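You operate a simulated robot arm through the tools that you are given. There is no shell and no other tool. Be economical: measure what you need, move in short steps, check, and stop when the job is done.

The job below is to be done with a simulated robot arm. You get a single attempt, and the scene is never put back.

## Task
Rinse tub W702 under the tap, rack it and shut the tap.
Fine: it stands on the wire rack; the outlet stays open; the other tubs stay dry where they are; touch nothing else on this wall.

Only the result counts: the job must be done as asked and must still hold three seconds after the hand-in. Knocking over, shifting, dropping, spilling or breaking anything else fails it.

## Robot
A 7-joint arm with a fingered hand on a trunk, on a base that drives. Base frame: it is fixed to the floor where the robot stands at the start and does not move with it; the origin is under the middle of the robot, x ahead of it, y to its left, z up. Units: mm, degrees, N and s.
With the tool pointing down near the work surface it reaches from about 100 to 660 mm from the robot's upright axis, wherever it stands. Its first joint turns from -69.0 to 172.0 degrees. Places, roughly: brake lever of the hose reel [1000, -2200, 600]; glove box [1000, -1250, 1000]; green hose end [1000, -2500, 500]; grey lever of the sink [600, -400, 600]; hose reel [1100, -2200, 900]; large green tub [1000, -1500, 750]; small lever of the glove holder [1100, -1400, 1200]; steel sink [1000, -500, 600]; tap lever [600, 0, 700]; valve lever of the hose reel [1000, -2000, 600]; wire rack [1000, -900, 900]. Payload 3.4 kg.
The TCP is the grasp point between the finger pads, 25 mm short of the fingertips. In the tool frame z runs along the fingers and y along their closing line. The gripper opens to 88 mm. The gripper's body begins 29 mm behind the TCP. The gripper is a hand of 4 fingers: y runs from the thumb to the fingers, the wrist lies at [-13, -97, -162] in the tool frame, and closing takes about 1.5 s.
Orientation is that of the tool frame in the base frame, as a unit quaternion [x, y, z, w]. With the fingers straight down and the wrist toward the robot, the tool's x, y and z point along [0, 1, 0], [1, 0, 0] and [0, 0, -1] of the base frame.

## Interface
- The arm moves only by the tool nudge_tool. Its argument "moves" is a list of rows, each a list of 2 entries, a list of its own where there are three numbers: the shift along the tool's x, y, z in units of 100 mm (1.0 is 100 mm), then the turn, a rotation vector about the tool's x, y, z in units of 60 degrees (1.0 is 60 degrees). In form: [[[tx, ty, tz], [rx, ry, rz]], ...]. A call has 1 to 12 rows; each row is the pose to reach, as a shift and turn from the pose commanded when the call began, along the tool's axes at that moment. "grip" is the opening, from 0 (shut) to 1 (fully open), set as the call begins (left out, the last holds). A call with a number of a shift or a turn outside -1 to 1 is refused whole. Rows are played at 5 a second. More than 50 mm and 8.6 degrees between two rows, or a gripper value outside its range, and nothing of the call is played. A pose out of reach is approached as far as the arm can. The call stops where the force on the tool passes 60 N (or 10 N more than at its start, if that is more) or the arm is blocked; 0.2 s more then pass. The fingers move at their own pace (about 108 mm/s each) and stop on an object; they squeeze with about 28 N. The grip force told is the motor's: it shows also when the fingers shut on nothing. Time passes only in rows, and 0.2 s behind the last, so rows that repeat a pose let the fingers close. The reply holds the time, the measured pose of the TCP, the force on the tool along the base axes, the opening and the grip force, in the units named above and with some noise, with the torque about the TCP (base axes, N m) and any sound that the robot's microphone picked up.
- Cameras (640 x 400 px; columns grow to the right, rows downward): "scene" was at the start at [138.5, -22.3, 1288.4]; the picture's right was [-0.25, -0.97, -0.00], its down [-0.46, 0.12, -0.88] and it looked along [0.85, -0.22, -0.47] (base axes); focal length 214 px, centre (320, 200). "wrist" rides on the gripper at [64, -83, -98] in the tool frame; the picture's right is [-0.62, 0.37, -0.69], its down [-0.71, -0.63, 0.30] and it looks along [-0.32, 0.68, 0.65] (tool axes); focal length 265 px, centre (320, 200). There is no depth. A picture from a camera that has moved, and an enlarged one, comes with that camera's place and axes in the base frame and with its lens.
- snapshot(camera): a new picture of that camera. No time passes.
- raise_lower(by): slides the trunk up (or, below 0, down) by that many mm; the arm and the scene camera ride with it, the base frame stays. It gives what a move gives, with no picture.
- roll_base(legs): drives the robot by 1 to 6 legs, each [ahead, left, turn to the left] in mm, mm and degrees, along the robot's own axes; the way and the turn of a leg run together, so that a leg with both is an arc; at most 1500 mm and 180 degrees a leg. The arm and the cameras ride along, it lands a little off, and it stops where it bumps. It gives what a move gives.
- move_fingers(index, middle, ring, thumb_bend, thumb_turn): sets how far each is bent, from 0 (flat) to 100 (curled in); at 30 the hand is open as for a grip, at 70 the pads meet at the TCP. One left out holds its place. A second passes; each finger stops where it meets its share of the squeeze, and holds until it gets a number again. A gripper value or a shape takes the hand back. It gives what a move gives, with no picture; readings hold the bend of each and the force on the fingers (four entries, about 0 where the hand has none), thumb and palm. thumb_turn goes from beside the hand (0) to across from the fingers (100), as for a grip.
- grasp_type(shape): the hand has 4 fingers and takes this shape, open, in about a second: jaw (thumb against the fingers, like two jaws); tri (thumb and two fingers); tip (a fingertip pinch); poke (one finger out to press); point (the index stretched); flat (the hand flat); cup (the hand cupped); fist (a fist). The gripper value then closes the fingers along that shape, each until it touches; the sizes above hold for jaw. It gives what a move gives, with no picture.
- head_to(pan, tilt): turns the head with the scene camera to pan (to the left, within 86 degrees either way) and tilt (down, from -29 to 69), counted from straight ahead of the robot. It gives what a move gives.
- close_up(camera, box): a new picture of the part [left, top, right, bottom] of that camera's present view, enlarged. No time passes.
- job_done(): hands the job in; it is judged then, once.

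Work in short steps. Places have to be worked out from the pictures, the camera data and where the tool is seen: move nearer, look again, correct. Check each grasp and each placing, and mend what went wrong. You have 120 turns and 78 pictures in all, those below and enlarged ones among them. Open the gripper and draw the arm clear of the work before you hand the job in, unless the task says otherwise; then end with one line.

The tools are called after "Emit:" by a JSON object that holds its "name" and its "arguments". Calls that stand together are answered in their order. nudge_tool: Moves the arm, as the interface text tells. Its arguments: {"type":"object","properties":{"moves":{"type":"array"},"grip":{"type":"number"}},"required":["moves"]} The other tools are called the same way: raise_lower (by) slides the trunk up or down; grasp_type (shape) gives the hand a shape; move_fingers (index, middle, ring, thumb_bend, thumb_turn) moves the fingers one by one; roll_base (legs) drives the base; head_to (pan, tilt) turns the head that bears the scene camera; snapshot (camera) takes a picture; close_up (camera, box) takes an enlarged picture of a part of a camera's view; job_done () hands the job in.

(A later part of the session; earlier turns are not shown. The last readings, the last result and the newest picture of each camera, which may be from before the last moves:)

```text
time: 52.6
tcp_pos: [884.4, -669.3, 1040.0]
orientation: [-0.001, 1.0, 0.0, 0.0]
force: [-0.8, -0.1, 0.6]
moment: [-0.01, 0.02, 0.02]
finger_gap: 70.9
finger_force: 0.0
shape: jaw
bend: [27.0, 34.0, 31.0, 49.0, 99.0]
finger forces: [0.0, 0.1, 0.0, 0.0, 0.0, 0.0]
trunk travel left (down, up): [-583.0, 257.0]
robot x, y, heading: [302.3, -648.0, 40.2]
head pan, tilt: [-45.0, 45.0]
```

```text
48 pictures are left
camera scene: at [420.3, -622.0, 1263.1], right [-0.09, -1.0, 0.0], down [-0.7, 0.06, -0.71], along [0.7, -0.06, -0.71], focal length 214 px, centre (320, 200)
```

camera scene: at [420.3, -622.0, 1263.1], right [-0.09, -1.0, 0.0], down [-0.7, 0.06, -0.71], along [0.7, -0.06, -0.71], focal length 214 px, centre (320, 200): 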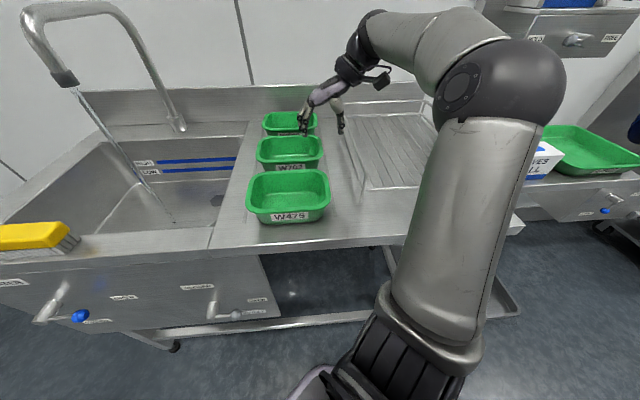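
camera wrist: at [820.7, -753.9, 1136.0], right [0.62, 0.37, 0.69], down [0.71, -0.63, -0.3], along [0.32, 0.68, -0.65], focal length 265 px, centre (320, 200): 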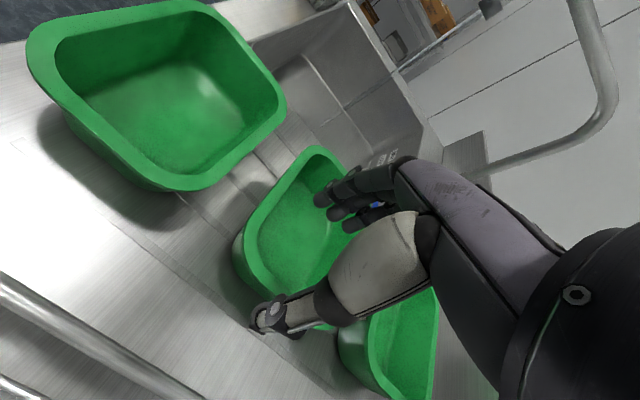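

The hand is beside W702, about 42 mm short in x. I'll shift over the middle of the wall and check.

Emit:
{"name": "nudge_tool", "arguments": {"moves": [[[-0.2, 0, 0], [0, 0, 0]], [[-0.42, 0, 0.2], [0, 0, 0]], [[-0.42, 0, 0.4], [0, 0, 0]]]}}

Emit:
{"name": "close_up", "arguments": {"camera": "scene", "box": [230, 70, 390, 230]}}

Emit:
{"name": "snapshot", "arguments": {"camera": "wrist"}}

```text
time: 53.5
tcp_pos: [925.0, -670.4, 997.8]
orientation: [0.0, 1.0, 0.0, 0.002]
force: [0.0, 0.1, 0.2]
moment: [-0.02, 0.05, 0.02]
finger_gap: 70.5
finger_force: 0.1
shape: jaw
bend: [27.0, 34.0, 31.0, 49.0, 99.0]
finger forces: [0.0, 0.0, 0.0, 0.1, 0.0, 0.0]
trunk travel left (down, up): [-583.0, 257.0]
robot x, y, heading: [300.8, -646.4, 40.3]
head pan, tilt: [-45.0, 45.0]
```

```text
2.50 times, centred on (310, 150) of scene
camera zoom: at [420.1, -622.4, 1263.1], right [-0.09, -1.0, 0.0], down [-0.7, 0.06, -0.71], along [0.7, -0.06, -0.71], focal length 536 px, centre (345, 325)
```

zoom: 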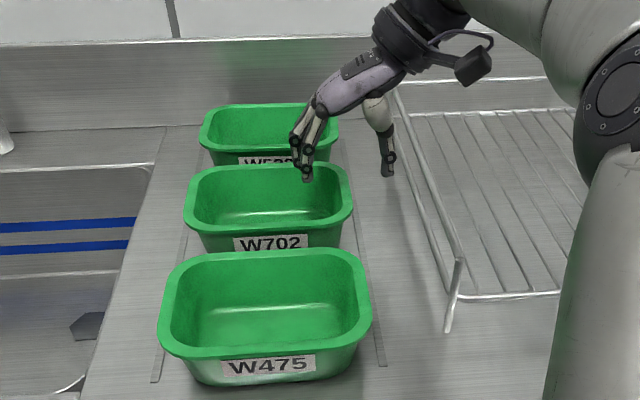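

```text
46 pictures are left
camera wrist: at [861.9, -753.9, 1096.4], right [0.62, 0.37, 0.69], down [0.72, -0.63, -0.3], along [0.32, 0.68, -0.65], focal length 265 px, centre (320, 200)
```

wrist: 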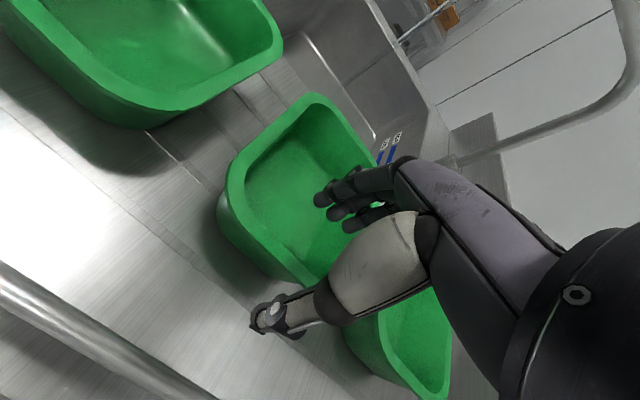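

The right rim edge measures y ≈ -672, so the jaws straddle it. I'll descend to z of about 943.

Emit:
{"name": "nudge_tool", "arguments": {"moves": [[[0, 0, 0.2], [0, 0, 0]], [[0, 0, 0.4], [0, 0, 0]], [[0, 0, 0.55], [0, 0, 0]]]}}

Emit:
{"name": "close_up", "arguments": {"camera": "scene", "box": [230, 70, 390, 230]}}

```text
time: 54.2
tcp_pos: [926.4, -671.0, 943.6]
orientation: [-0.001, 1.0, 0.0, 0.001]
force: [0.3, -0.3, 1.1]
moment: [-0.01, -0.02, 0.01]
finger_gap: 70.8
finger_force: 0.0
shape: jaw
bend: [27.0, 34.0, 31.0, 49.0, 99.0]
finger forces: [0.1, 0.1, 0.0, 0.1, 0.1, 0.1]
trunk travel left (down, up): [-583.0, 257.0]
robot x, y, heading: [299.1, -651.3, 39.7]
head pan, tilt: [-45.0, 45.0]
```

```text
2.50 times, centred on (310, 150) of scene
camera zoom: at [420.5, -622.3, 1263.1], right [-0.09, -1.0, 0.0], down [-0.7, 0.06, -0.71], along [0.7, -0.06, -0.71], focal length 536 px, centre (345, 325)
```

zoom: 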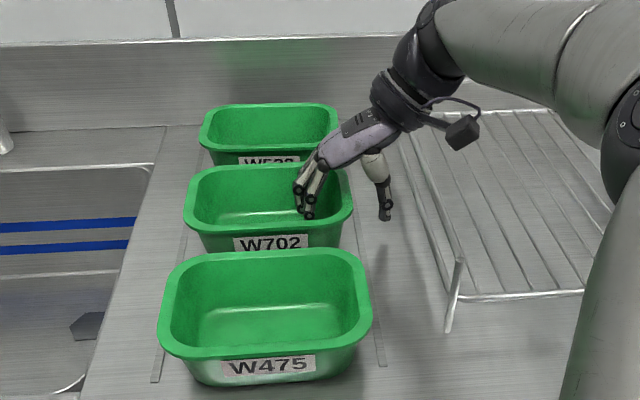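

The fingers are inside and the thumb outside, with no contact forces. Closing the jaws.

Emit:
{"name": "nudge_tool", "arguments": {"moves": [[[0, 0, 0], [0, 0, 0]], [[0, 0, 0], [0, 0, 0]], [[0, 0, 0], [0, 0, 0]], [[0, 0, 0], [0, 0, 0]], [[0, 0, 0], [0, 0, 0]], [[0, 0, 0], [0, 0, 0]], [[0, 0, 0], [0, 0, 0]], [[0, 0, 0], [0, 0, 0]]], "grip": 0}}

Emit:
{"name": "close_up", "arguments": {"camera": "scene", "box": [230, 70, 390, 230]}}

```text
time: 56.0
tcp_pos: [924.1, -668.9, 945.0]
orientation: [-0.001, 1.0, 0.001, 0.0]
force: [-0.4, 0.9, 1.0]
moment: [0.28, 0.0, 0.09]
finger_gap: 5.6
finger_force: 28.3
shape: jaw
bend: [71.0, 71.0, 69.0, 75.0, 100.0]
finger forces: [14.9, 6.5, 3.8, 0.0, 24.4, 0.0]
trunk travel left (down, up): [-583.0, 257.0]
robot x, y, heading: [299.0, -644.6, 39.9]
head pan, tilt: [-45.0, 45.0]
```

```text
2.50 times, centred on (310, 150) of scene
camera zoom: at [420.0, -622.1, 1263.1], right [-0.09, -1.0, 0.0], down [-0.7, 0.06, -0.71], along [0.7, -0.06, -0.71], focal length 536 px, centre (345, 325)
```

zoom: 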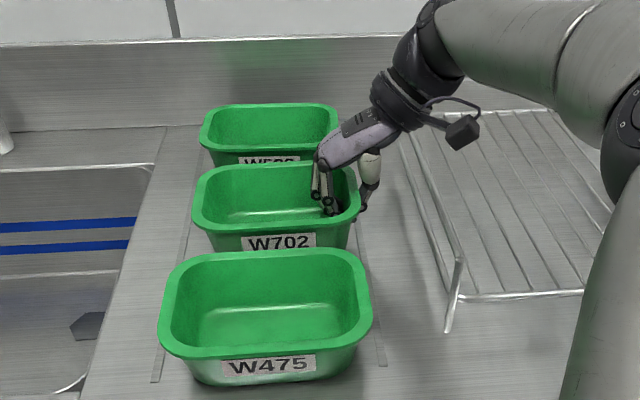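

The tub is gripped with a 5.6 mm gap and 28 N. Lifting straight up.

Emit:
{"name": "nudge_tool", "arguments": {"moves": [[[0, 0, -0.1], [0, 0, 0]], [[0, 0, -0.3], [0, 0, 0]], [[0, 0, -0.5], [0, 0, 0]], [[0, 0, -0.7], [0, 0, 0]], [[0, 0, -0.9], [0, 0, 0]]]}}

Emit:
{"name": "close_up", "arguments": {"camera": "scene", "box": [230, 70, 390, 230]}}

```text
time: 57.2
tcp_pos: [925.6, -669.8, 1033.6]
orientation: [0.0, 1.0, 0.0, 0.0]
force: [0.5, 0.6, -0.3]
moment: [-0.06, 0.03, 0.0]
finger_gap: 5.4
finger_force: 27.5
shape: jaw
bend: [71.0, 71.0, 70.0, 76.0, 100.0]
finger forces: [17.4, 5.1, 2.6, 0.0, 24.9, 0.1]
trunk travel left (down, up): [-583.0, 257.0]
robot x, y, heading: [300.8, -644.8, 40.1]
head pan, tilt: [-45.0, 45.0]
```

```text
2.50 times, centred on (310, 150) of scene
camera zoom: at [420.4, -622.0, 1263.0], right [-0.09, -1.0, 0.0], down [-0.7, 0.06, -0.71], along [0.7, -0.06, -0.71], focal length 536 px, centre (345, 325)
```

zoom: 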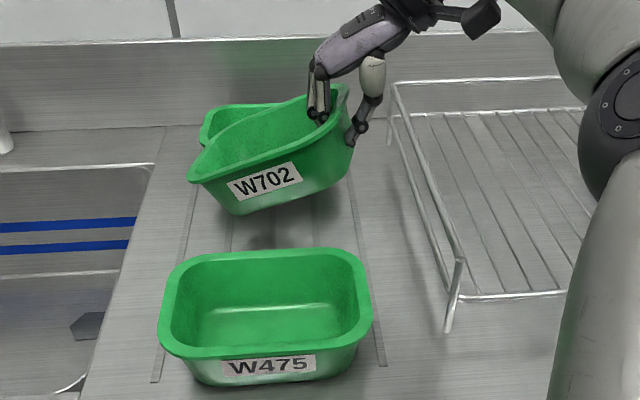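

W702 is held securely and hangs tilted about 20° with its left side low, which lets water run off. I'll refine the nozzle to (897, -190, 1135) and drive left so the tub is under it.

Emit:
{"name": "roll_base", "arguments": {"legs": [[239, 332, 0]]}}

Emit:
{"name": "head_to", "arguments": {"pan": -40, "tilt": 30}}

Emit:
{"name": "snapshot", "arguments": {"camera": "scene"}}

Emit:
{"name": "snapshot", "arguments": {"camera": "wrist"}}

```text
time: 59.8
tcp_pos: [894.1, -264.0, 1033.1]
orientation: [0.0, 1.0, 0.0, 0.0]
force: [1.0, -0.1, -1.1]
moment: [-0.09, -0.01, 0.04]
finger_gap: 5.7
finger_force: 28.2
shape: jaw
bend: [71.0, 71.0, 70.0, 76.0, 100.0]
finger forces: [17.5, 5.0, 2.6, 0.1, 24.9, 0.0]
trunk travel left (down, up): [-583.0, 257.0]
robot x, y, heading: [270.6, -239.9, 39.9]
head pan, tilt: [-45.0, 45.0]
```

```text
time: 60.5
tcp_pos: [893.0, -264.2, 1034.5]
orientation: [0.001, 1.0, -0.001, 0.0]
force: [-0.2, -0.1, -1.4]
moment: [-0.08, 0.05, 0.01]
finger_gap: 5.5
finger_force: 27.4
shape: jaw
bend: [71.0, 71.0, 70.0, 76.0, 100.0]
finger forces: [17.5, 5.0, 2.7, 0.0, 24.9, 0.1]
trunk travel left (down, up): [-583.0, 257.0]
robot x, y, heading: [269.1, -240.9, 39.7]
head pan, tilt: [-40.0, 30.0]
```

```text
42 pictures are left
camera scene: at [397.9, -208.3, 1285.6], right [0.0, -1.0, 0.0], down [-0.5, 0.0, -0.87], along [0.87, 0.0, -0.5], focal length 214 px, centre (320, 200)
```

scene: 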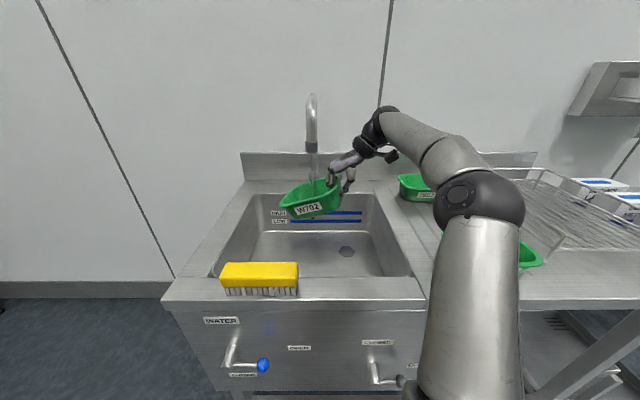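

```text
41 pictures are left
camera wrist: at [829.6, -347.7, 1131.1], right [0.62, 0.37, 0.69], down [0.71, -0.63, -0.3], along [0.33, 0.68, -0.65], focal length 265 px, centre (320, 200)
```

wrist: 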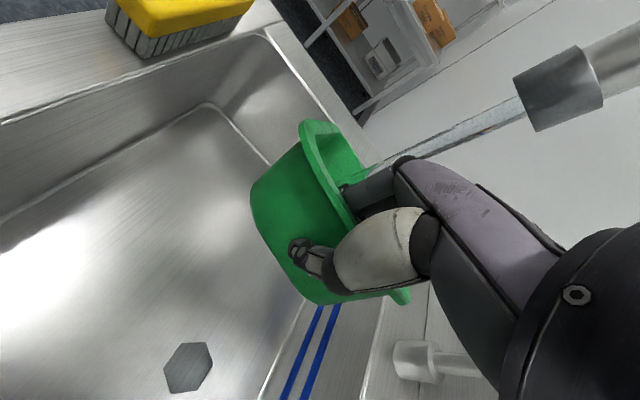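

Emit:
{"name": "close_up", "arguments": {"camera": "scene", "box": [260, 90, 400, 230]}}

```text
2.86 times, centred on (330, 160) of scene
camera zoom: at [397.9, -208.3, 1285.6], right [0.0, -1.0, 0.0], down [-0.5, 0.0, -0.87], along [0.87, 0.0, -0.5], focal length 613 px, centre (291, 314)
```

zoom: 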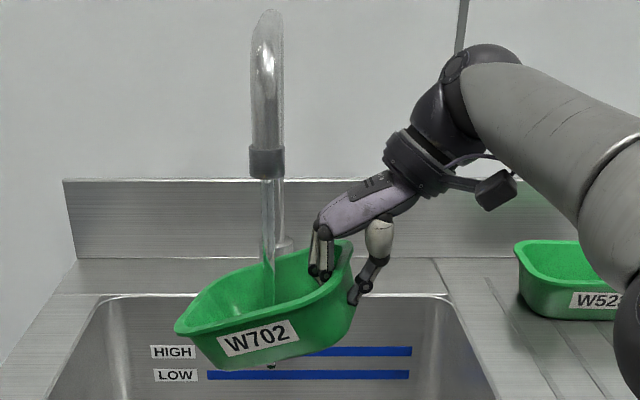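

The stream falls into the middle of the tub. I'll lower it 50 mm and let it rinse.

Emit:
{"name": "nudge_tool", "arguments": {"moves": [[[0, 0, 0.2], [0, 0, 0]], [[0, 0, 0.4], [0, 0, 0]], [[0, 0, 0.5], [0, 0, 0]], [[0, 0, 0.5], [0, 0, 0]], [[0, 0, 0.5], [0, 0, 0]], [[0, 0, 0.5], [0, 0, 0]], [[0, 0, 0.5], [0, 0, 0]], [[0, 0, 0.5], [0, 0, 0]], [[0, 0, 0.5], [0, 0, 0]], [[0, 0, 0.5], [0, 0, 0]], [[0, 0, 0.5], [0, 0, 0]], [[0, 0, 0.5], [0, 0, 0]]]}}

Emit:
{"name": "close_up", "arguments": {"camera": "scene", "box": [230, 90, 410, 290]}}

```text
time: 63.1
tcp_pos: [894.3, -264.9, 983.0]
orientation: [0.001, 1.0, 0.0, -0.001]
force: [-0.1, 0.1, -1.1]
moment: [-0.12, 0.02, 0.01]
finger_gap: 5.5
finger_force: 28.2
shape: jaw
bend: [71.0, 71.0, 70.0, 76.0, 100.0]
finger forces: [17.6, 4.9, 2.6, 0.0, 24.8, 0.0]
trunk travel left (down, up): [-583.0, 257.0]
robot x, y, heading: [264.6, -242.9, 39.7]
head pan, tilt: [-40.0, 30.0]
```

```text
2.00 times, centred on (320, 190) of scene
camera zoom: at [397.9, -208.3, 1285.6], right [0.0, -1.0, 0.0], down [-0.5, 0.0, -0.87], along [0.87, 0.0, -0.5], focal length 429 px, centre (320, 220)
```

zoom: 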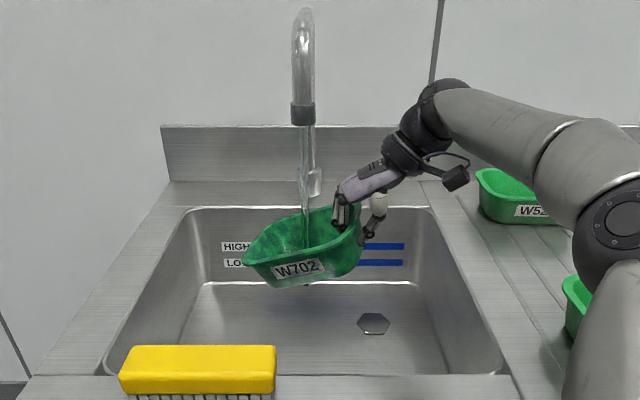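

The tub is getting wet. I'll rinse some more, moving it gently so the stream sweeps over it.

Emit:
{"name": "nudge_tool", "arguments": {"moves": [[[0.15, 0, 0], [0, 0, 0]], [[0.3, 0, 0], [0, 0, 0]], [[0.3, 0, 0], [0, 0, 0]], [[0.15, 0, 0], [0, 0, 0]], [[0, 0, 0], [0, 0, 0]], [[-0.15, 0, 0], [0, 0, 0]], [[-0.3, 0, 0], [0, 0, 0]], [[-0.3, 0, 0], [0, 0, 0]], [[-0.15, 0, 0], [0, 0, 0]], [[0, 0, 0], [0, 0, 0]], [[0, -0.15, 0], [0, 0, 0]], [[0, -0.25, 0], [0, 0, 0]]]}}

Emit:
{"name": "nudge_tool", "arguments": {"moves": [[[0, 0, 0], [0, 0, 0]], [[0, 0.15, 0], [0, 0, 0]], [[0, 0.25, 0], [0, 0, 0]], [[0, 0.25, 0], [0, 0, 0]], [[0, 0.25, 0], [0, 0, 0]], [[0, 0.25, 0], [0, 0, 0]], [[0, 0.25, 0], [0, 0, 0]], [[0, 0.25, 0], [0, 0, 0]], [[0, 0.25, 0], [0, 0, 0]], [[0, 0.25, 0], [0, 0, 0]], [[0, 0.25, 0], [0, 0, 0]], [[0, 0.25, 0], [0, 0, 0]]]}}

Emit:
{"name": "close_up", "arguments": {"camera": "scene", "box": [230, 90, 410, 290]}}

```text
time: 65.8
tcp_pos: [894.0, -289.1, 984.3]
orientation: [0.0, 1.0, -0.001, 0.0]
force: [0.0, 0.2, -1.5]
moment: [-0.07, 0.05, -0.04]
finger_gap: 5.2
finger_force: 28.0
shape: jaw
bend: [71.0, 71.0, 70.0, 76.0, 100.0]
finger forces: [17.8, 4.8, 2.4, 0.1, 24.6, 0.0]
trunk travel left (down, up): [-583.0, 257.0]
robot x, y, heading: [267.6, -238.1, 40.0]
head pan, tilt: [-40.0, 30.0]
```

```text
time: 68.3
tcp_pos: [893.4, -264.8, 983.8]
orientation: [0.0, 1.0, 0.0, 0.0]
force: [1.2, -0.4, -1.7]
moment: [-0.07, 0.01, -0.01]
finger_gap: 5.7
finger_force: 27.9
shape: jaw
bend: [71.0, 71.0, 70.0, 76.0, 100.0]
finger forces: [17.7, 4.6, 2.4, 0.0, 24.4, 0.0]
trunk travel left (down, up): [-583.0, 257.0]
robot x, y, heading: [271.9, -240.5, 39.7]
head pan, tilt: [-40.0, 30.0]
```

```text
2.00 times, centred on (320, 190) of scene
camera zoom: at [397.9, -208.3, 1285.6], right [0.0, -1.0, 0.0], down [-0.5, 0.0, -0.87], along [0.87, 0.0, -0.5], focal length 429 px, centre (320, 220)
```

zoom: 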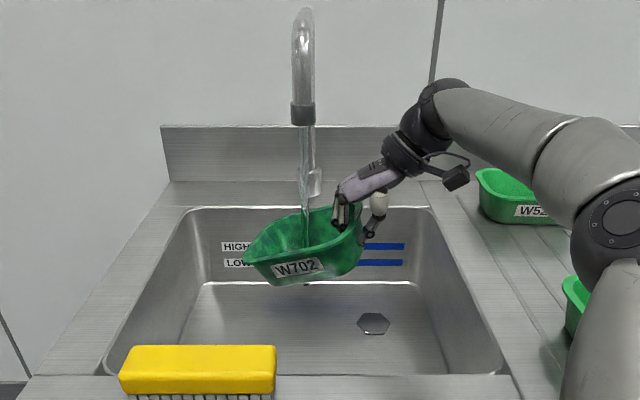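

The weight stays low, so water is draining off the low edge. I'll move the tub out of the stream but still over the sink, then tip it further to empty it.

Emit:
{"name": "nudge_tool", "arguments": {"moves": [[[0, -0.3, 0], [0, 0, 0]], [[0, -0.6, 0], [0, 0, 0]], [[0, -0.9, 0], [0, 0, 0]], [[0, -1.0, 0], [0, 0, 0]]]}}

Emit:
{"name": "nudge_tool", "arguments": {"moves": [[[0, -0.1, 0], [0.12, 0, 0]], [[0, -0.1, 0], [0.25, 0, 0]], [[0, -0.1, 0], [0.38, 0, 0]], [[0, -0.1, 0], [0.5, 0, 0]], [[0, -0.1, 0], [0.6, 0, 0]], [[0, -0.1, 0], [0.6, 0, 0]], [[0, -0.1, 0], [0.6, 0, 0]], [[0, -0.1, 0], [0.6, 0, 0]]]}}

Emit:
{"name": "close_up", "arguments": {"camera": "scene", "box": [230, 90, 410, 290]}}

```text
time: 69.3
tcp_pos: [893.3, -363.4, 983.7]
orientation: [0.0, 1.0, 0.001, 0.0]
force: [-0.4, -0.8, -1.0]
moment: [-0.05, 0.01, -0.01]
finger_gap: 5.4
finger_force: 28.7
shape: jaw
bend: [71.0, 71.0, 70.0, 76.0, 100.0]
finger forces: [17.7, 4.7, 2.4, 0.0, 24.4, 0.0]
trunk travel left (down, up): [-583.0, 257.0]
robot x, y, heading: [265.2, -240.5, 39.8]
head pan, tilt: [-40.0, 30.0]
```

```text
time: 71.2
tcp_pos: [893.5, -374.9, 982.6]
orientation: [0.0, 0.951, -0.308, 0.0]
force: [-0.8, 0.1, -1.1]
moment: [-0.01, 0.01, 0.02]
finger_gap: 5.5
finger_force: 28.2
shape: jaw
bend: [71.0, 71.0, 70.0, 76.0, 100.0]
finger forces: [17.6, 4.9, 2.5, 0.0, 24.1, 0.1]
trunk travel left (down, up): [-583.0, 257.0]
robot x, y, heading: [268.6, -236.8, 39.6]
head pan, tilt: [-40.0, 30.0]
```

```text
2.00 times, centred on (320, 190) of scene
camera zoom: at [397.9, -208.4, 1285.6], right [0.0, -1.0, 0.0], down [-0.5, 0.0, -0.87], along [0.87, 0.0, -0.5], focal length 429 px, centre (320, 220)
```

zoom: 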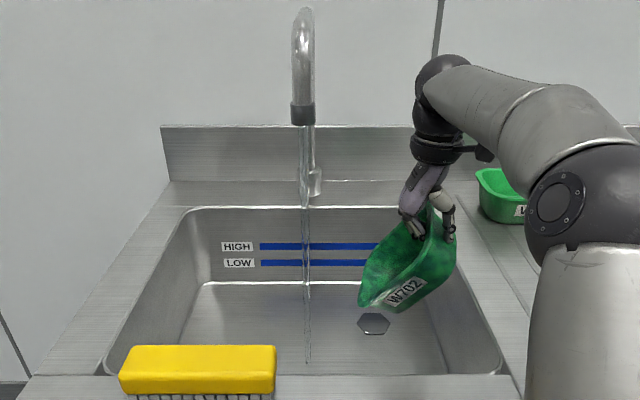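

I'll tilt about 24° more to drain the corner pocket fully.

Emit:
{"name": "nudge_tool", "arguments": {"moves": [[[0, 0, 0], [0.13, 0, 0]], [[0, 0, 0], [0.26, 0, 0]], [[0, 0, 0], [0.4, 0, 0]], [[0, 0, 0], [0.4, 0, 0]], [[0, 0, 0], [0.4, 0, 0]], [[0, 0, 0], [0.4, 0, 0]], [[0, 0, 0], [0.4, 0, 0]], [[0, 0, 0], [0.4, 0, 0]], [[0, 0, 0], [0.4, 0, 0]], [[0, 0, 0], [0.4, 0, 0]], [[0, 0, 0], [0.4, 0, 0]], [[0, 0, 0], [0.4, 0, 0]]]}}

Emit:
{"name": "close_up", "arguments": {"camera": "scene", "box": [230, 90, 410, 290]}}

```text
time: 73.8
tcp_pos: [894.2, -374.2, 982.5]
orientation: [0.002, 0.866, -0.5, -0.002]
force: [-0.2, 0.6, -1.1]
moment: [-0.03, 0.05, 0.01]
finger_gap: 5.3
finger_force: 27.8
shape: jaw
bend: [71.0, 71.0, 70.0, 76.0, 100.0]
finger forces: [17.3, 5.1, 2.6, 0.0, 23.7, 0.0]
trunk travel left (down, up): [-583.0, 257.0]
robot x, y, heading: [269.0, -242.0, 39.7]
head pan, tilt: [-40.0, 30.0]
```

```text
2.00 times, centred on (320, 190) of scene
camera zoom: at [397.9, -208.3, 1285.6], right [0.0, -1.0, 0.0], down [-0.5, 0.0, -0.87], along [0.87, 0.0, -0.5], focal length 429 px, centre (320, 220)
```

zoom: 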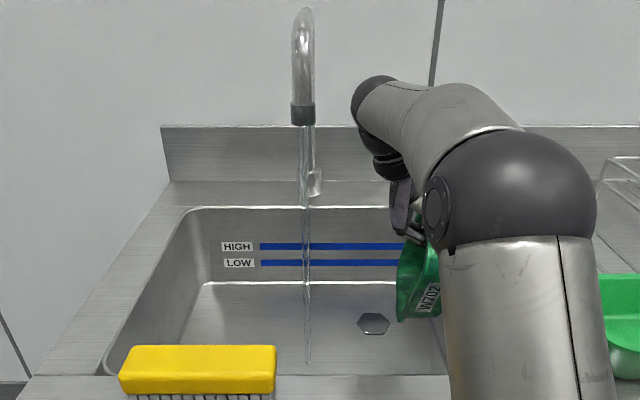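

The tub is emptied. I'll rotate back past vertical by about 20° so the tub sits level, then raise the trunk for the carry.

Emit:
{"name": "nudge_tool", "arguments": {"moves": [[[0, 0, 0], [-0.13, 0, 0]], [[0, 0, 0], [-0.26, 0, 0]], [[0, 0, 0], [-0.39, 0, 0]], [[0, 0, 0], [-0.52, 0, 0]], [[0, 0, 0], [-0.65, 0, 0]], [[0, 0, 0], [-0.78, 0, 0]], [[0, 0, 0], [-0.91, 0, 0]], [[0, 0, 0], [-1.0, 0, 0]]]}}

Emit:
{"name": "raise_lower", "arguments": {"by": 85}}

Emit:
{"name": "nudge_tool", "arguments": {"moves": [[[0, 0, 0], [-0.12, 0, 0]], [[0, 0, 0], [-0.24, 0, 0]], [[0, 0, 0], [-0.33, 0, 0]]]}}

Emit:
{"name": "snapshot", "arguments": {"camera": "scene"}}

```text
time: 75.5
tcp_pos: [895.1, -374.4, 983.3]
orientation: [0.001, 1.0, 0.001, 0.0]
force: [0.1, 0.6, -1.0]
moment: [-0.11, 0.06, -0.02]
finger_gap: 5.6
finger_force: 27.8
shape: jaw
bend: [71.0, 71.0, 70.0, 76.0, 100.0]
finger forces: [17.7, 4.5, 2.0, 0.0, 24.0, 0.0]
trunk travel left (down, up): [-583.0, 257.0]
robot x, y, heading: [266.4, -241.6, 40.0]
head pan, tilt: [-40.0, 30.0]
```

```text
time: 76.8
tcp_pos: [893.8, -373.8, 1068.2]
orientation: [0.0, 1.0, 0.0, 0.0]
force: [0.1, -0.2, -1.1]
moment: [-0.11, -0.01, -0.03]
finger_gap: 5.1
finger_force: 28.0
shape: jaw
bend: [71.0, 71.0, 70.0, 76.0, 100.0]
finger forces: [17.7, 4.6, 2.1, 0.0, 24.0, 0.0]
trunk travel left (down, up): [-668.0, 172.0]
robot x, y, heading: [269.5, -239.0, 39.6]
head pan, tilt: [-40.0, 30.0]
```

```text
time: 77.6
tcp_pos: [894.2, -375.3, 1068.7]
orientation: [0.001, 0.985, 0.173, 0.0]
force: [-0.3, -0.3, -0.9]
moment: [-0.06, 0.06, 0.0]
finger_gap: 5.5
finger_force: 28.5
shape: jaw
bend: [71.0, 71.0, 70.0, 76.0, 100.0]
finger forces: [17.7, 4.4, 1.9, 0.0, 24.0, 0.1]
trunk travel left (down, up): [-668.0, 172.0]
robot x, y, heading: [269.7, -240.8, 39.9]
head pan, tilt: [-40.0, 30.0]
```

```text
35 pictures are left
camera scene: at [398.2, -208.8, 1370.6], right [0.0, -1.0, 0.0], down [-0.5, 0.0, -0.87], along [0.87, 0.0, -0.5], focal length 214 px, centre (320, 200)
```

scene: 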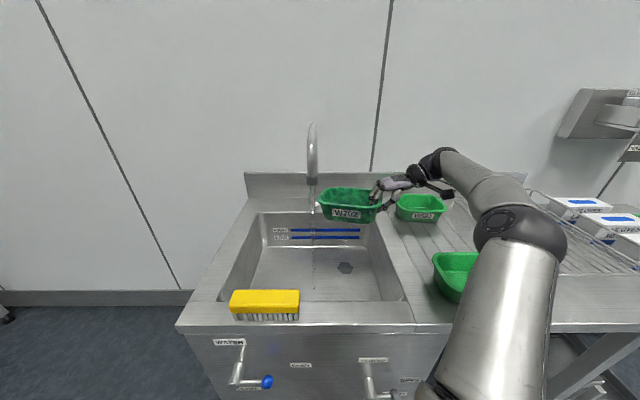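

The tub is level now. I'll check that its left end isn't catching the stream.

Emit:
{"name": "close_up", "arguments": {"camera": "scene", "box": [290, 110, 450, 250]}}

```text
2.86 times, centred on (370, 180) of scene
camera zoom: at [398.2, -208.8, 1370.6], right [0.0, -1.0, 0.0], down [-0.5, 0.0, -0.87], along [0.87, 0.0, -0.5], focal length 613 px, centre (177, 257)
```

zoom: 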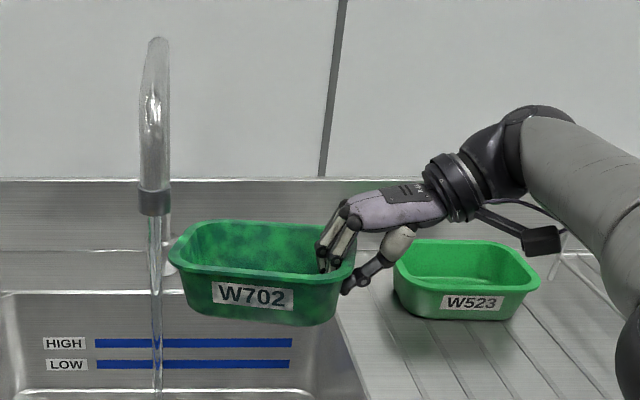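

The tub clears the stream. I'll move right in two legs, first straight along the bench, then to above the rack.

Emit:
{"name": "roll_base", "arguments": {"legs": [[-77, -92, 0], [-264, -370, 0]]}}

Emit:
{"name": "head_to", "arguments": {"pan": -50, "tilt": 35}}

Emit:
{"name": "snapshot", "arguments": {"camera": "scene"}}

Emit:
{"name": "snapshot", "arguments": {"camera": "wrist"}}

```text
time: 81.2
tcp_pos: [928.6, -951.5, 1067.9]
orientation: [0.001, 0.985, 0.172, 0.001]
force: [-0.5, 0.1, -0.1]
moment: [-0.08, 0.01, 0.02]
finger_gap: 5.3
finger_force: 27.3
shape: jaw
bend: [71.0, 71.0, 70.0, 76.0, 100.0]
finger forces: [17.7, 4.5, 1.8, 0.1, 24.0, 0.1]
trunk travel left (down, up): [-668.0, 172.0]
robot x, y, heading: [303.2, -815.3, 39.9]
head pan, tilt: [-40.0, 30.0]
```

```text
time: 81.9
tcp_pos: [928.4, -949.9, 1068.4]
orientation: [0.001, 0.985, 0.172, 0.0]
force: [1.0, -0.6, -1.9]
moment: [-0.05, 0.03, -0.01]
finger_gap: 5.3
finger_force: 28.1
shape: jaw
bend: [71.0, 71.0, 70.0, 76.0, 100.0]
finger forces: [17.7, 4.4, 1.8, 0.1, 24.1, 0.1]
trunk travel left (down, up): [-668.0, 172.0]
robot x, y, heading: [305.5, -813.8, 39.7]
head pan, tilt: [-50.0, 35.0]
```

```text
33 pictures are left
camera scene: at [428.7, -799.1, 1362.9], right [-0.18, -0.98, 0.0], down [-0.56, 0.1, -0.82], along [0.81, -0.15, -0.57], focal length 214 px, centre (320, 200)
```

scene: 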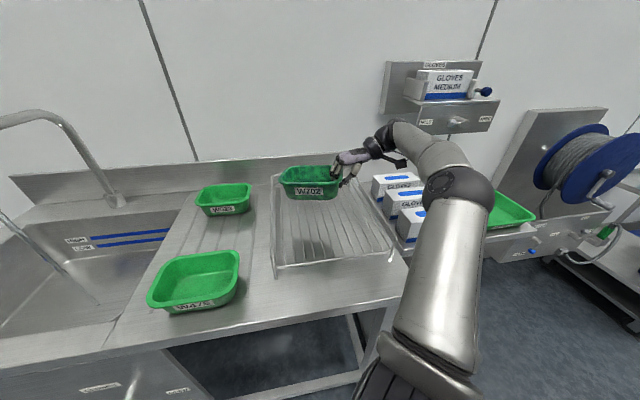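

```text
32 pictures are left
camera wrist: at [863.4, -1062.4, 1132.0], right [0.62, 0.11, 0.78], down [0.71, -0.49, -0.5], along [0.33, 0.86, -0.38], focal length 265 px, centre (320, 200)
```

wrist: 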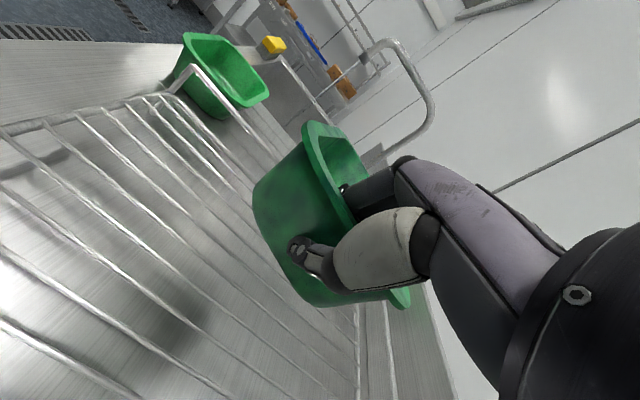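

I'll zoom in to locate the rack relative to the tub.

Emit:
{"name": "close_up", "arguments": {"camera": "scene", "box": [250, 140, 430, 280]}}

```text
2.86 times, centred on (340, 210) of scene
camera zoom: at [428.7, -799.1, 1362.9], right [-0.18, -0.98, 0.0], down [-0.56, 0.1, -0.82], along [0.81, -0.15, -0.57], focal length 613 px, centre (263, 171)
```

zoom: 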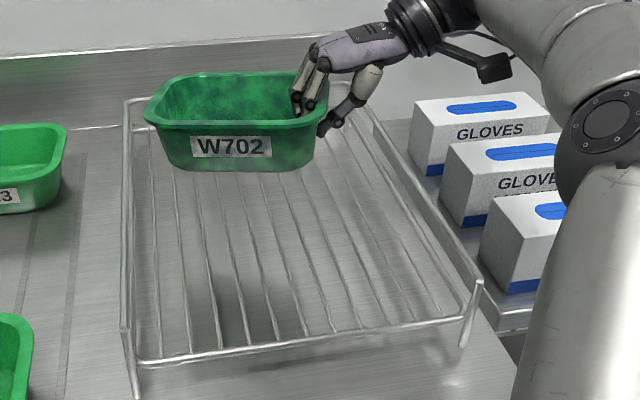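

The wire plane is at z ≈ 945 with rails at about 983, spanning y -748 to -1046 and x 766 to 1152, and the tub fits inside. I'll shift 10 mm left, trim the tilt and descend 60 mm.

Emit:
{"name": "nudge_tool", "arguments": {"moves": [[[0, 0.09, 0.03], [0.04, 0, 0]], [[0, 0.02, 0.22], [0.04, 0, 0]], [[0, -0.05, 0.41], [0.04, 0, 0]], [[0, -0.11, 0.6], [0.04, 0, 0]]]}}

Emit:
{"name": "close_up", "arguments": {"camera": "scene", "box": [250, 140, 430, 280]}}

```text
time: 82.9
tcp_pos: [927.7, -940.6, 1008.9]
orientation: [0.001, 0.988, 0.151, 0.0]
force: [0.1, 0.0, -0.8]
moment: [-0.08, 0.02, 0.0]
finger_gap: 5.2
finger_force: 27.5
shape: jaw
bend: [71.0, 71.0, 70.0, 76.0, 100.0]
finger forces: [17.6, 4.5, 1.8, 0.0, 24.0, 0.1]
trunk travel left (down, up): [-668.0, 172.0]
robot x, y, heading: [299.2, -814.3, 39.6]
head pan, tilt: [-50.0, 35.0]
```

```text
2.86 times, centred on (340, 210) of scene
camera zoom: at [429.1, -799.6, 1362.8], right [-0.18, -0.98, 0.0], down [-0.56, 0.1, -0.82], along [0.81, -0.15, -0.57], focal length 613 px, centre (263, 171)
```

zoom: 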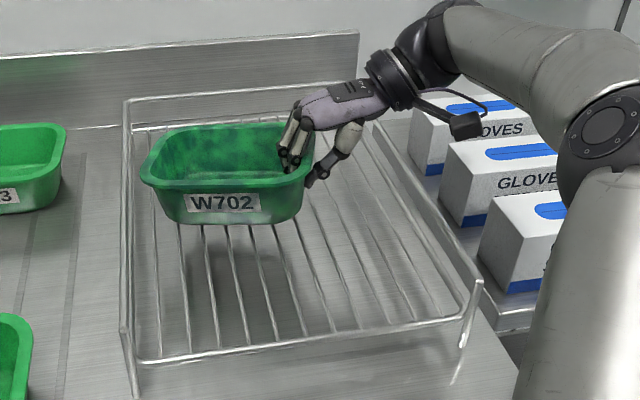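

The left rim is about 20 mm inside the rail. I'll descend in small steps, watching the force.

Emit:
{"name": "nudge_tool", "arguments": {"moves": [[[0, -0.015, 0.05], [0, 0, 0]], [[0, -0.03, 0.095], [0, 0, 0]], [[0, -0.042, 0.135], [0, 0, 0]]]}}

Emit:
{"name": "nudge_tool", "arguments": {"moves": [[[0, -0.012, 0.04], [0, 0, 0]], [[0, -0.018, 0.057], [0, 0, 0]]]}}

Emit:
{"name": "close_up", "arguments": {"camera": "scene", "box": [280, 150, 400, 230]}}

```text
time: 83.7
tcp_pos: [927.7, -940.2, 993.4]
orientation: [0.001, 0.988, 0.152, 0.0]
force: [-0.7, -0.1, 1.0]
moment: [0.01, -0.03, -0.01]
finger_gap: 5.4
finger_force: 27.8
shape: jaw
bend: [71.0, 71.0, 70.0, 76.0, 100.0]
finger forces: [16.4, 4.7, 2.1, 0.0, 23.3, 0.1]
trunk travel left (down, up): [-668.0, 172.0]
robot x, y, heading: [305.8, -817.9, 39.8]
head pan, tilt: [-50.0, 35.0]
```

```text
time: 84.3
tcp_pos: [927.4, -939.4, 988.3]
orientation: [0.002, 0.989, 0.151, 0.001]
force: [-0.7, -0.8, 0.3]
moment: [0.01, -0.06, 0.02]
finger_gap: 5.3
finger_force: 27.9
shape: jaw
bend: [71.0, 71.0, 70.0, 76.0, 100.0]
finger forces: [16.4, 4.7, 1.9, 0.1, 23.1, 0.1]
trunk travel left (down, up): [-668.0, 172.0]
robot x, y, heading: [299.2, -817.2, 39.6]
head pan, tilt: [-50.0, 35.0]
```

```text
5.00 times, centred on (340, 190) of scene
camera zoom: at [428.4, -799.3, 1362.9], right [-0.18, -0.98, 0.0], down [-0.56, 0.1, -0.82], along [0.81, -0.15, -0.57], focal length 1072 px, centre (220, 250)
```

zoom: 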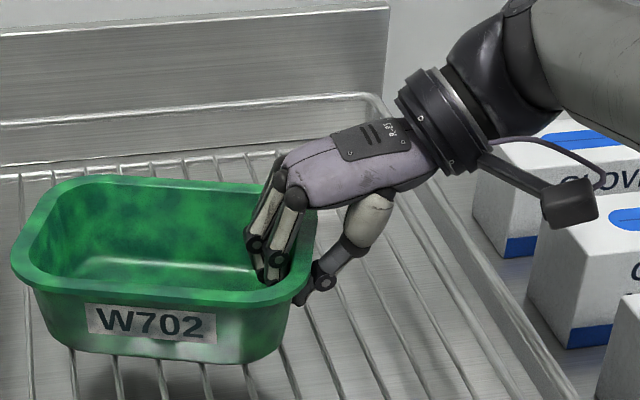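

Force and moment suggest light contact. A few more millimetres to confirm.

Emit:
{"name": "nudge_tool", "arguments": {"moves": [[[0, -0.009, 0.029], [0, 0, 0]], [[0, -0.012, 0.038], [0, 0, 0]]]}}

Emit:
{"name": "nudge_tool", "arguments": {"moves": [[[0, -0.009, 0.029], [0, 0, 0]], [[0, -0.012, 0.038], [0, 0, 0]]]}}

Emit:
{"name": "close_up", "arguments": {"camera": "scene", "box": [280, 150, 400, 230]}}

```text
time: 84.9
tcp_pos: [927.8, -941.1, 984.5]
orientation: [0.001, 0.988, 0.152, 0.0]
force: [-0.2, -0.6, 1.7]
moment: [0.05, -0.09, 0.05]
finger_gap: 5.2
finger_force: 28.1
shape: jaw
bend: [71.0, 71.0, 70.0, 76.0, 100.0]
finger forces: [16.2, 5.1, 2.2, 0.0, 23.5, 0.0]
trunk travel left (down, up): [-668.0, 172.0]
robot x, y, heading: [303.9, -819.9, 39.6]
head pan, tilt: [-50.0, 35.0]
```

```text
time: 85.5
tcp_pos: [927.2, -941.3, 982.9]
orientation: [0.001, 0.988, 0.153, 0.003]
force: [2.7, -1.9, 15.6]
moment: [0.16, -0.13, 0.06]
finger_gap: 5.7
finger_force: 28.0
shape: jaw
bend: [71.0, 72.0, 70.0, 77.0, 100.0]
finger forces: [18.0, 6.5, 2.9, 0.1, 25.9, 0.0]
trunk travel left (down, up): [-668.0, 172.0]
robot x, y, heading: [304.6, -817.4, 39.5]
head pan, tilt: [-50.0, 35.0]
```

```text
5.00 times, centred on (340, 190) of scene
camera zoom: at [426.2, -799.2, 1363.4], right [-0.18, -0.98, 0.0], down [-0.56, 0.1, -0.82], along [0.81, -0.15, -0.57], focal length 1072 px, centre (220, 250)
```

zoom: 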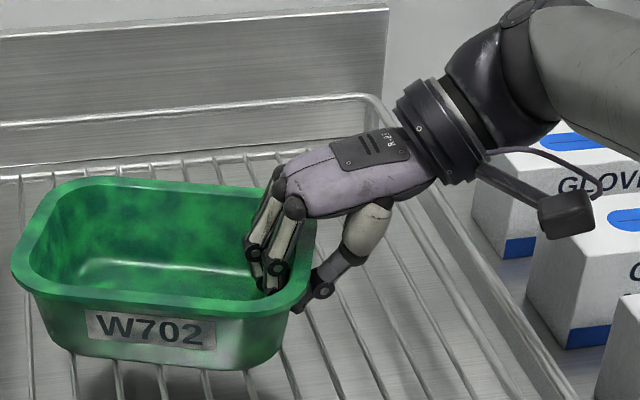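

The tub is firmly seated (15 N). I'll ease up 2 mm and open the jaws partly to release.

Emit:
{"name": "nudge_tool", "arguments": {"moves": [[[0, 0.006, -0.02], [0, 0, 0]], [[0, 0.006, -0.02], [0, 0, 0]]]}}

Emit:
{"name": "nudge_tool", "arguments": {"moves": [[[0, 0, 0], [0, 0, 0]], [[0, 0, 0], [0, 0, 0]], [[0, 0, 0], [0, 0, 0]], [[0, 0, 0], [0, 0, 0]], [[0, 0, 0], [0, 0, 0]], [[0, 0, 0], [0, 0, 0]]], "grip": 0.5}}

Emit:
{"name": "close_up", "arguments": {"camera": "scene", "box": [280, 150, 400, 230]}}

```text
time: 86.1
tcp_pos: [926.6, -940.4, 984.1]
orientation: [0.002, 0.988, 0.152, 0.001]
force: [4.3, -0.4, 14.0]
moment: [0.15, -0.1, 0.04]
finger_gap: 5.8
finger_force: 27.8
shape: jaw
bend: [71.0, 72.0, 70.0, 77.0, 100.0]
finger forces: [17.9, 6.6, 2.8, 0.0, 25.1, 0.0]
trunk travel left (down, up): [-668.0, 172.0]
robot x, y, heading: [302.4, -817.3, 39.7]
head pan, tilt: [-50.0, 35.0]
```

```text
time: 87.5
tcp_pos: [929.1, -940.4, 982.5]
orientation: [0.002, 0.988, 0.151, 0.0]
force: [0.5, 1.0, -0.2]
moment: [0.01, 0.04, 0.01]
finger_gap: 43.6
finger_force: 0.2
shape: jaw
bend: [74.0, 45.0, 41.0, 70.0, 100.0]
finger forces: [0.0, 0.0, 0.0, 0.1, 0.0, 0.0]
trunk travel left (down, up): [-668.0, 172.0]
robot x, y, heading: [301.5, -816.3, 39.6]
head pan, tilt: [-50.0, 35.0]
```

```text
5.00 times, centred on (340, 190) of scene
camera zoom: at [428.5, -799.3, 1362.9], right [-0.18, -0.98, 0.0], down [-0.56, 0.1, -0.82], along [0.81, -0.15, -0.57], focal length 1072 px, centre (220, 250)
```

zoom: 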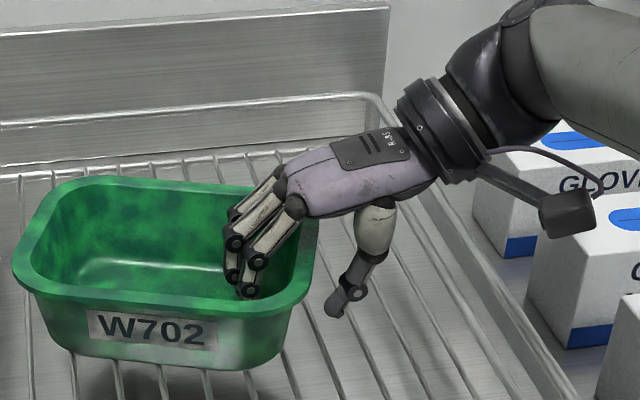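

The tub is standing on the wires. The index still reads bent, so I'll open a little more before withdrawing.

Emit:
{"name": "nudge_tool", "arguments": {"moves": [[[0, 0, 0], [0, 0, 0]], [[0, 0, 0], [0, 0, 0]], [[0, 0, 0], [0, 0, 0]], [[0, 0, 0], [0, 0, 0]]], "grip": 0.75}}

Emit:
{"name": "close_up", "arguments": {"camera": "scene", "box": [280, 150, 400, 230]}}

```text
time: 88.5
tcp_pos: [927.3, -939.7, 983.0]
orientation: [0.003, 0.988, 0.151, 0.0]
force: [-0.1, 0.6, -0.2]
moment: [0.05, 0.02, -0.02]
finger_gap: 65.6
finger_force: 0.0
shape: jaw
bend: [27.0, 36.0, 33.0, 54.0, 99.0]
finger forces: [0.0, 0.0, 0.0, 0.0, 0.0, 0.0]
trunk travel left (down, up): [-668.0, 172.0]
robot x, y, heading: [305.2, -817.3, 39.6]
head pan, tilt: [-50.0, 35.0]
```

```text
5.00 times, centred on (340, 190) of scene
camera zoom: at [428.5, -799.3, 1362.9], right [-0.18, -0.98, 0.0], down [-0.56, 0.1, -0.82], along [0.81, -0.15, -0.57], focal length 1072 px, centre (220, 250)
```

zoom: 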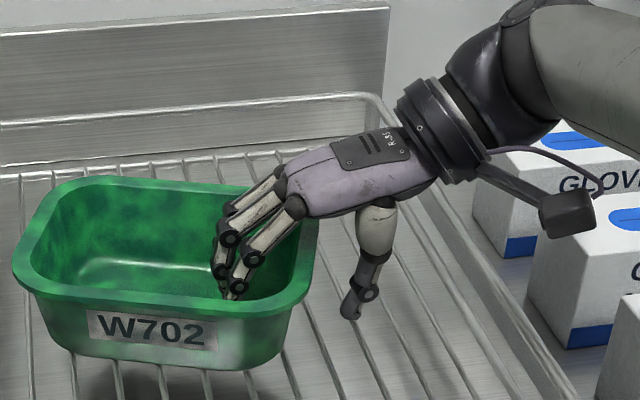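

The jaws are clear on both sides. Withdrawing straight up.

Emit:
{"name": "nudge_tool", "arguments": {"moves": [[[0, 0.06, -0.19], [0, 0, 0]], [[0, 0.12, -0.38], [0, 0, 0]], [[0, 0.18, -0.57], [0, 0, 0]], [[0, 0.24, -0.76], [0, 0, 0]], [[0, 0.3, -0.95], [0, 0, 0]]]}}

Emit:
{"name": "raise_lower", "arguments": {"by": 80}}

Emit:
{"name": "snapshot", "arguments": {"camera": "scene"}}

```text
time: 89.7
tcp_pos: [929.0, -940.8, 1083.4]
orientation: [0.002, 0.989, 0.15, 0.0]
force: [-0.1, 0.3, -0.1]
moment: [-0.02, 0.04, 0.01]
finger_gap: 65.7
finger_force: 0.0
shape: jaw
bend: [27.0, 36.0, 33.0, 54.0, 99.0]
finger forces: [0.1, 0.0, 0.0, 0.0, 0.0, 0.0]
trunk travel left (down, up): [-668.0, 172.0]
robot x, y, heading: [304.2, -817.7, 39.9]
head pan, tilt: [-50.0, 35.0]
```

```text
time: 90.8
tcp_pos: [927.7, -940.9, 1162.6]
orientation: [0.001, 0.988, 0.152, -0.001]
force: [1.0, -0.1, -0.1]
moment: [0.04, 0.05, 0.01]
finger_gap: 65.9
finger_force: 0.1
shape: jaw
bend: [27.0, 36.0, 33.0, 54.0, 99.0]
finger forces: [0.0, 0.0, 0.0, 0.0, 0.0, 0.0]
trunk travel left (down, up): [-748.0, 92.0]
robot x, y, heading: [307.8, -813.8, 39.7]
head pan, tilt: [-50.0, 35.0]
```

```text
25 pictures are left
camera scene: at [428.7, -799.4, 1442.9], right [-0.18, -0.98, 0.0], down [-0.56, 0.1, -0.82], along [0.81, -0.15, -0.57], focal length 214 px, centre (320, 200)
```

scene: 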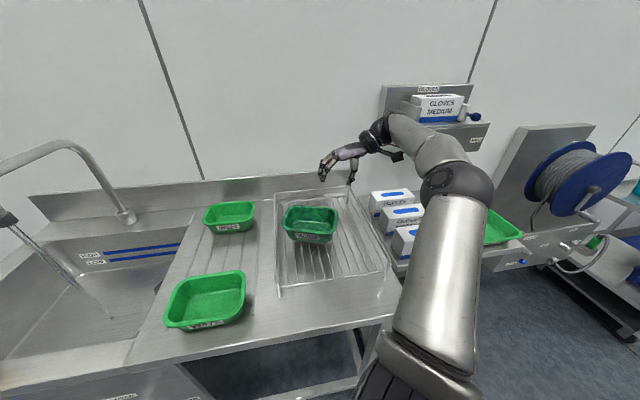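

The tub is racked and stable. Now I'll back away from the bench, turn to the original heading, and restore the hand orientation.

Emit:
{"name": "roll_base", "arguments": {"legs": [[-268, 225, 0], [0, 0, -40]]}}

Emit:
{"name": "nudge_tool", "arguments": {"moves": [[[0, 0, 0], [0.14, 0, 0]], [[0, 0, 0], [0.29, 0, 0]]]}}

Emit:
{"name": "nudge_tool", "arguments": {"moves": [[[0, 0, 0], [0, 0, 0.14]], [[0, 0, 0], [0, 0, 0.28]], [[0, 0, 0], [0, 0, 0.42]], [[0, 0, 0], [0, 0, 0.56]], [[0, 0, 0], [0, 0, 0.7]], [[0, 0, 0], [0, 0, 0.833]]]}}

Emit:
{"name": "raise_lower", "arguments": {"by": -165}}

```text
time: 95.0
tcp_pos: [354.8, -1308.9, 1162.3]
orientation: [0.339, 0.929, 0.142, 0.052]
force: [1.1, -0.4, 0.2]
moment: [0.0, 0.01, 0.01]
finger_gap: 65.8
finger_force: 0.0
shape: jaw
bend: [27.0, 36.0, 33.0, 54.0, 99.0]
finger forces: [0.1, 0.0, 0.1, 0.0, 0.1, 0.0]
trunk travel left (down, up): [-748.0, 92.0]
robot x, y, heading: [-39.6, -812.3, -0.1]
head pan, tilt: [-50.0, 35.0]
```

```text
refused: row 2 steps farther than a row can; nothing moved
```

```text
time: 96.4
tcp_pos: [355.5, -1309.0, 1163.3]
orientation: [0.701, 0.697, 0.15, -0.012]
force: [-0.4, 0.1, -0.3]
moment: [-0.02, -0.01, -0.02]
finger_gap: 65.6
finger_force: 0.0
shape: jaw
bend: [27.0, 36.0, 33.0, 54.0, 99.0]
finger forces: [0.0, 0.0, 0.0, 0.0, 0.0, 0.0]
trunk travel left (down, up): [-748.0, 92.0]
robot x, y, heading: [-42.7, -813.7, -0.2]
head pan, tilt: [-50.0, 35.0]
```

```text
time: 98.2
tcp_pos: [355.1, -1308.2, 998.7]
orientation: [0.7, 0.698, 0.151, -0.013]
force: [-0.6, 0.3, -0.3]
moment: [0.01, -0.02, 0.02]
finger_gap: 65.6
finger_force: 0.2
shape: jaw
bend: [27.0, 36.0, 33.0, 54.0, 99.0]
finger forces: [0.0, 0.0, 0.2, 0.0, 0.0, 0.1]
trunk travel left (down, up): [-583.0, 257.0]
robot x, y, heading: [-48.6, -813.8, -0.1]
head pan, tilt: [-50.0, 35.0]
```

Next I'll rotate the hand the remaining ~80° to fingers-ahead, in two calls, here in free space.

Emit:
{"name": "nudge_tool", "arguments": {"moves": [[[0, 0, 0], [-0.1305, -0.0168, -0.0172]], [[0, 0, 0], [-0.261, -0.0336, -0.0344]], [[0, 0, 0], [-0.3915, -0.0504, -0.0516]], [[0, 0, 0], [-0.522, -0.0672, -0.0688]], [[0, 0, 0], [-0.6525, -0.084, -0.086]], [[0, 0, 0], [-0.783, -0.1008, -0.1032]], [[0, 0, 0], [-0.9135, -0.1176, -0.1204]]]}}

Emit:
{"name": "nudge_tool", "arguments": {"moves": [[[0, 0, 0], [-0.1305, -0.0168, -0.0172]], [[0, 0, 0], [-0.261, -0.0336, -0.0344]], [[0, 0, 0], [-0.3915, -0.0504, -0.0516]]]}}

Emit:
{"name": "raise_lower", "arguments": {"by": -260}}

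Emit:
{"name": "grasp_type", "arguments": {"shape": "poke"}}

```text
time: 99.8
tcp_pos: [354.3, -1310.3, 997.6]
orientation: [0.591, 0.59, 0.413, 0.362]
force: [-1.2, 0.5, -0.9]
moment: [-0.01, -0.01, -0.02]
finger_gap: 65.9
finger_force: 0.0
shape: jaw
bend: [27.0, 36.0, 33.0, 54.0, 99.0]
finger forces: [0.0, 0.0, 0.0, 0.1, 0.0, 0.0]
trunk travel left (down, up): [-583.0, 257.0]
robot x, y, heading: [-44.2, -815.8, -0.2]
head pan, tilt: [-50.0, 35.0]
```

```text
time: 100.7
tcp_pos: [354.2, -1309.0, 997.9]
orientation: [0.5, 0.5, 0.5, 0.501]
force: [0.2, -0.5, 0.2]
moment: [0.03, -0.02, 0.01]
finger_gap: 65.6
finger_force: 0.1
shape: jaw
bend: [27.0, 36.0, 33.0, 54.0, 99.0]
finger forces: [0.1, 0.1, 0.1, 0.1, 0.0, 0.0]
trunk travel left (down, up): [-583.0, 257.0]
robot x, y, heading: [-46.2, -815.5, -0.4]
head pan, tilt: [-50.0, 35.0]
```

```text
time: 103.3
tcp_pos: [354.9, -1308.6, 737.4]
orientation: [0.5, 0.501, 0.499, 0.5]
force: [0.0, 0.2, 0.5]
moment: [-0.01, -0.01, 0.02]
finger_gap: 65.8
finger_force: 0.0
shape: jaw
bend: [27.0, 36.0, 33.0, 54.0, 99.0]
finger forces: [0.0, 0.0, 0.1, 0.0, 0.0, 0.0]
trunk travel left (down, up): [-323.0, 517.0]
robot x, y, heading: [-43.6, -810.9, -0.4]
head pan, tilt: [-50.0, 35.0]
```

```text
time: 104.2
tcp_pos: [352.9, -1308.4, 736.4]
orientation: [0.5, 0.501, 0.499, 0.5]
force: [0.3, 0.4, -0.3]
moment: [0.04, -0.01, -0.01]
finger_gap: 0.0
finger_force: 0.0
shape: poke
bend: [70.0, 70.0, 99.0, 100.0, 100.0]
finger forces: [0.1, 0.0, 0.0, 0.0, 0.0, 0.1]
trunk travel left (down, up): [-323.0, 517.0]
robot x, y, heading: [-43.7, -813.2, -0.5]
head pan, tilt: [-50.0, 35.0]
```

The hand is ready in poke shape. I'll drive left to the tap lever with the hand still well in front of the bench.

Emit:
{"name": "roll_base", "arguments": {"legs": [[0, 1208, 0.4], [110, 0, 0]]}}

Emit:
{"name": "head_to", "arguments": {"pan": -38, "tilt": 30}}

Emit:
{"name": "snapshot", "arguments": {"camera": "scene"}}

Emit:
{"name": "snapshot", "arguments": {"camera": "wrist"}}

```text
time: 111.2
tcp_pos: [469.2, -88.1, 738.1]
orientation: [0.498, 0.503, 0.501, 0.498]
force: [0.5, -0.2, -0.2]
moment: [0.01, -0.01, 0.03]
finger_gap: 0.1
finger_force: 0.0
shape: poke
bend: [70.0, 70.0, 99.0, 100.0, 100.0]
finger forces: [0.0, 0.0, 0.0, 0.0, 0.0, 0.0]
trunk travel left (down, up): [-323.0, 517.0]
robot x, y, heading: [69.8, 408.2, 0.3]
head pan, tilt: [-50.0, 35.0]
```

```text
time: 111.9
tcp_pos: [469.4, -87.4, 737.6]
orientation: [0.498, 0.503, 0.501, 0.498]
force: [0.5, -0.3, -0.7]
moment: [0.0, -0.02, -0.01]
finger_gap: 0.1
finger_force: 0.1
shape: poke
bend: [70.0, 70.0, 99.0, 100.0, 100.0]
finger forces: [0.0, 0.1, 0.1, 0.0, 0.0, 0.0]
trunk travel left (down, up): [-323.0, 517.0]
robot x, y, heading: [68.6, 405.1, 0.1]
head pan, tilt: [-38.0, 30.0]
```

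```text
24 pictures are left
camera scene: at [187.6, 349.5, 1025.6], right [-0.61, -0.79, 0.0], down [-0.4, 0.31, -0.87], along [0.68, -0.53, -0.5], focal length 214 px, centre (320, 200)
```

scene: 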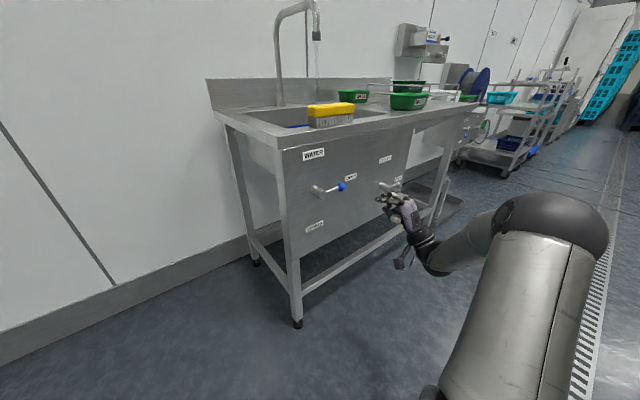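

```text
23 pictures are left
camera wrist: at [370.1, -25.3, 653.4], right [-0.69, -0.63, 0.37], down [0.31, -0.71, -0.63], along [0.66, -0.32, 0.68], focal length 265 px, centre (320, 200)
```

wrist: 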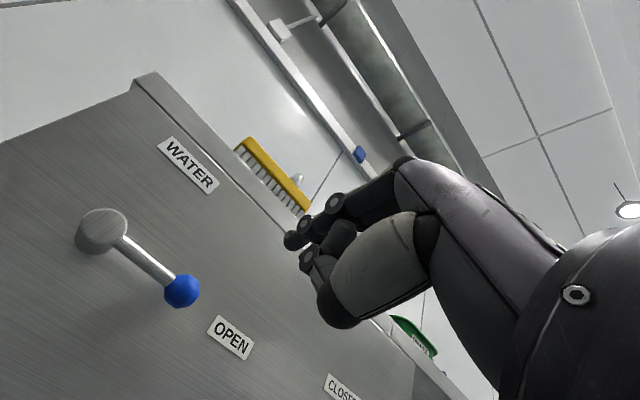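

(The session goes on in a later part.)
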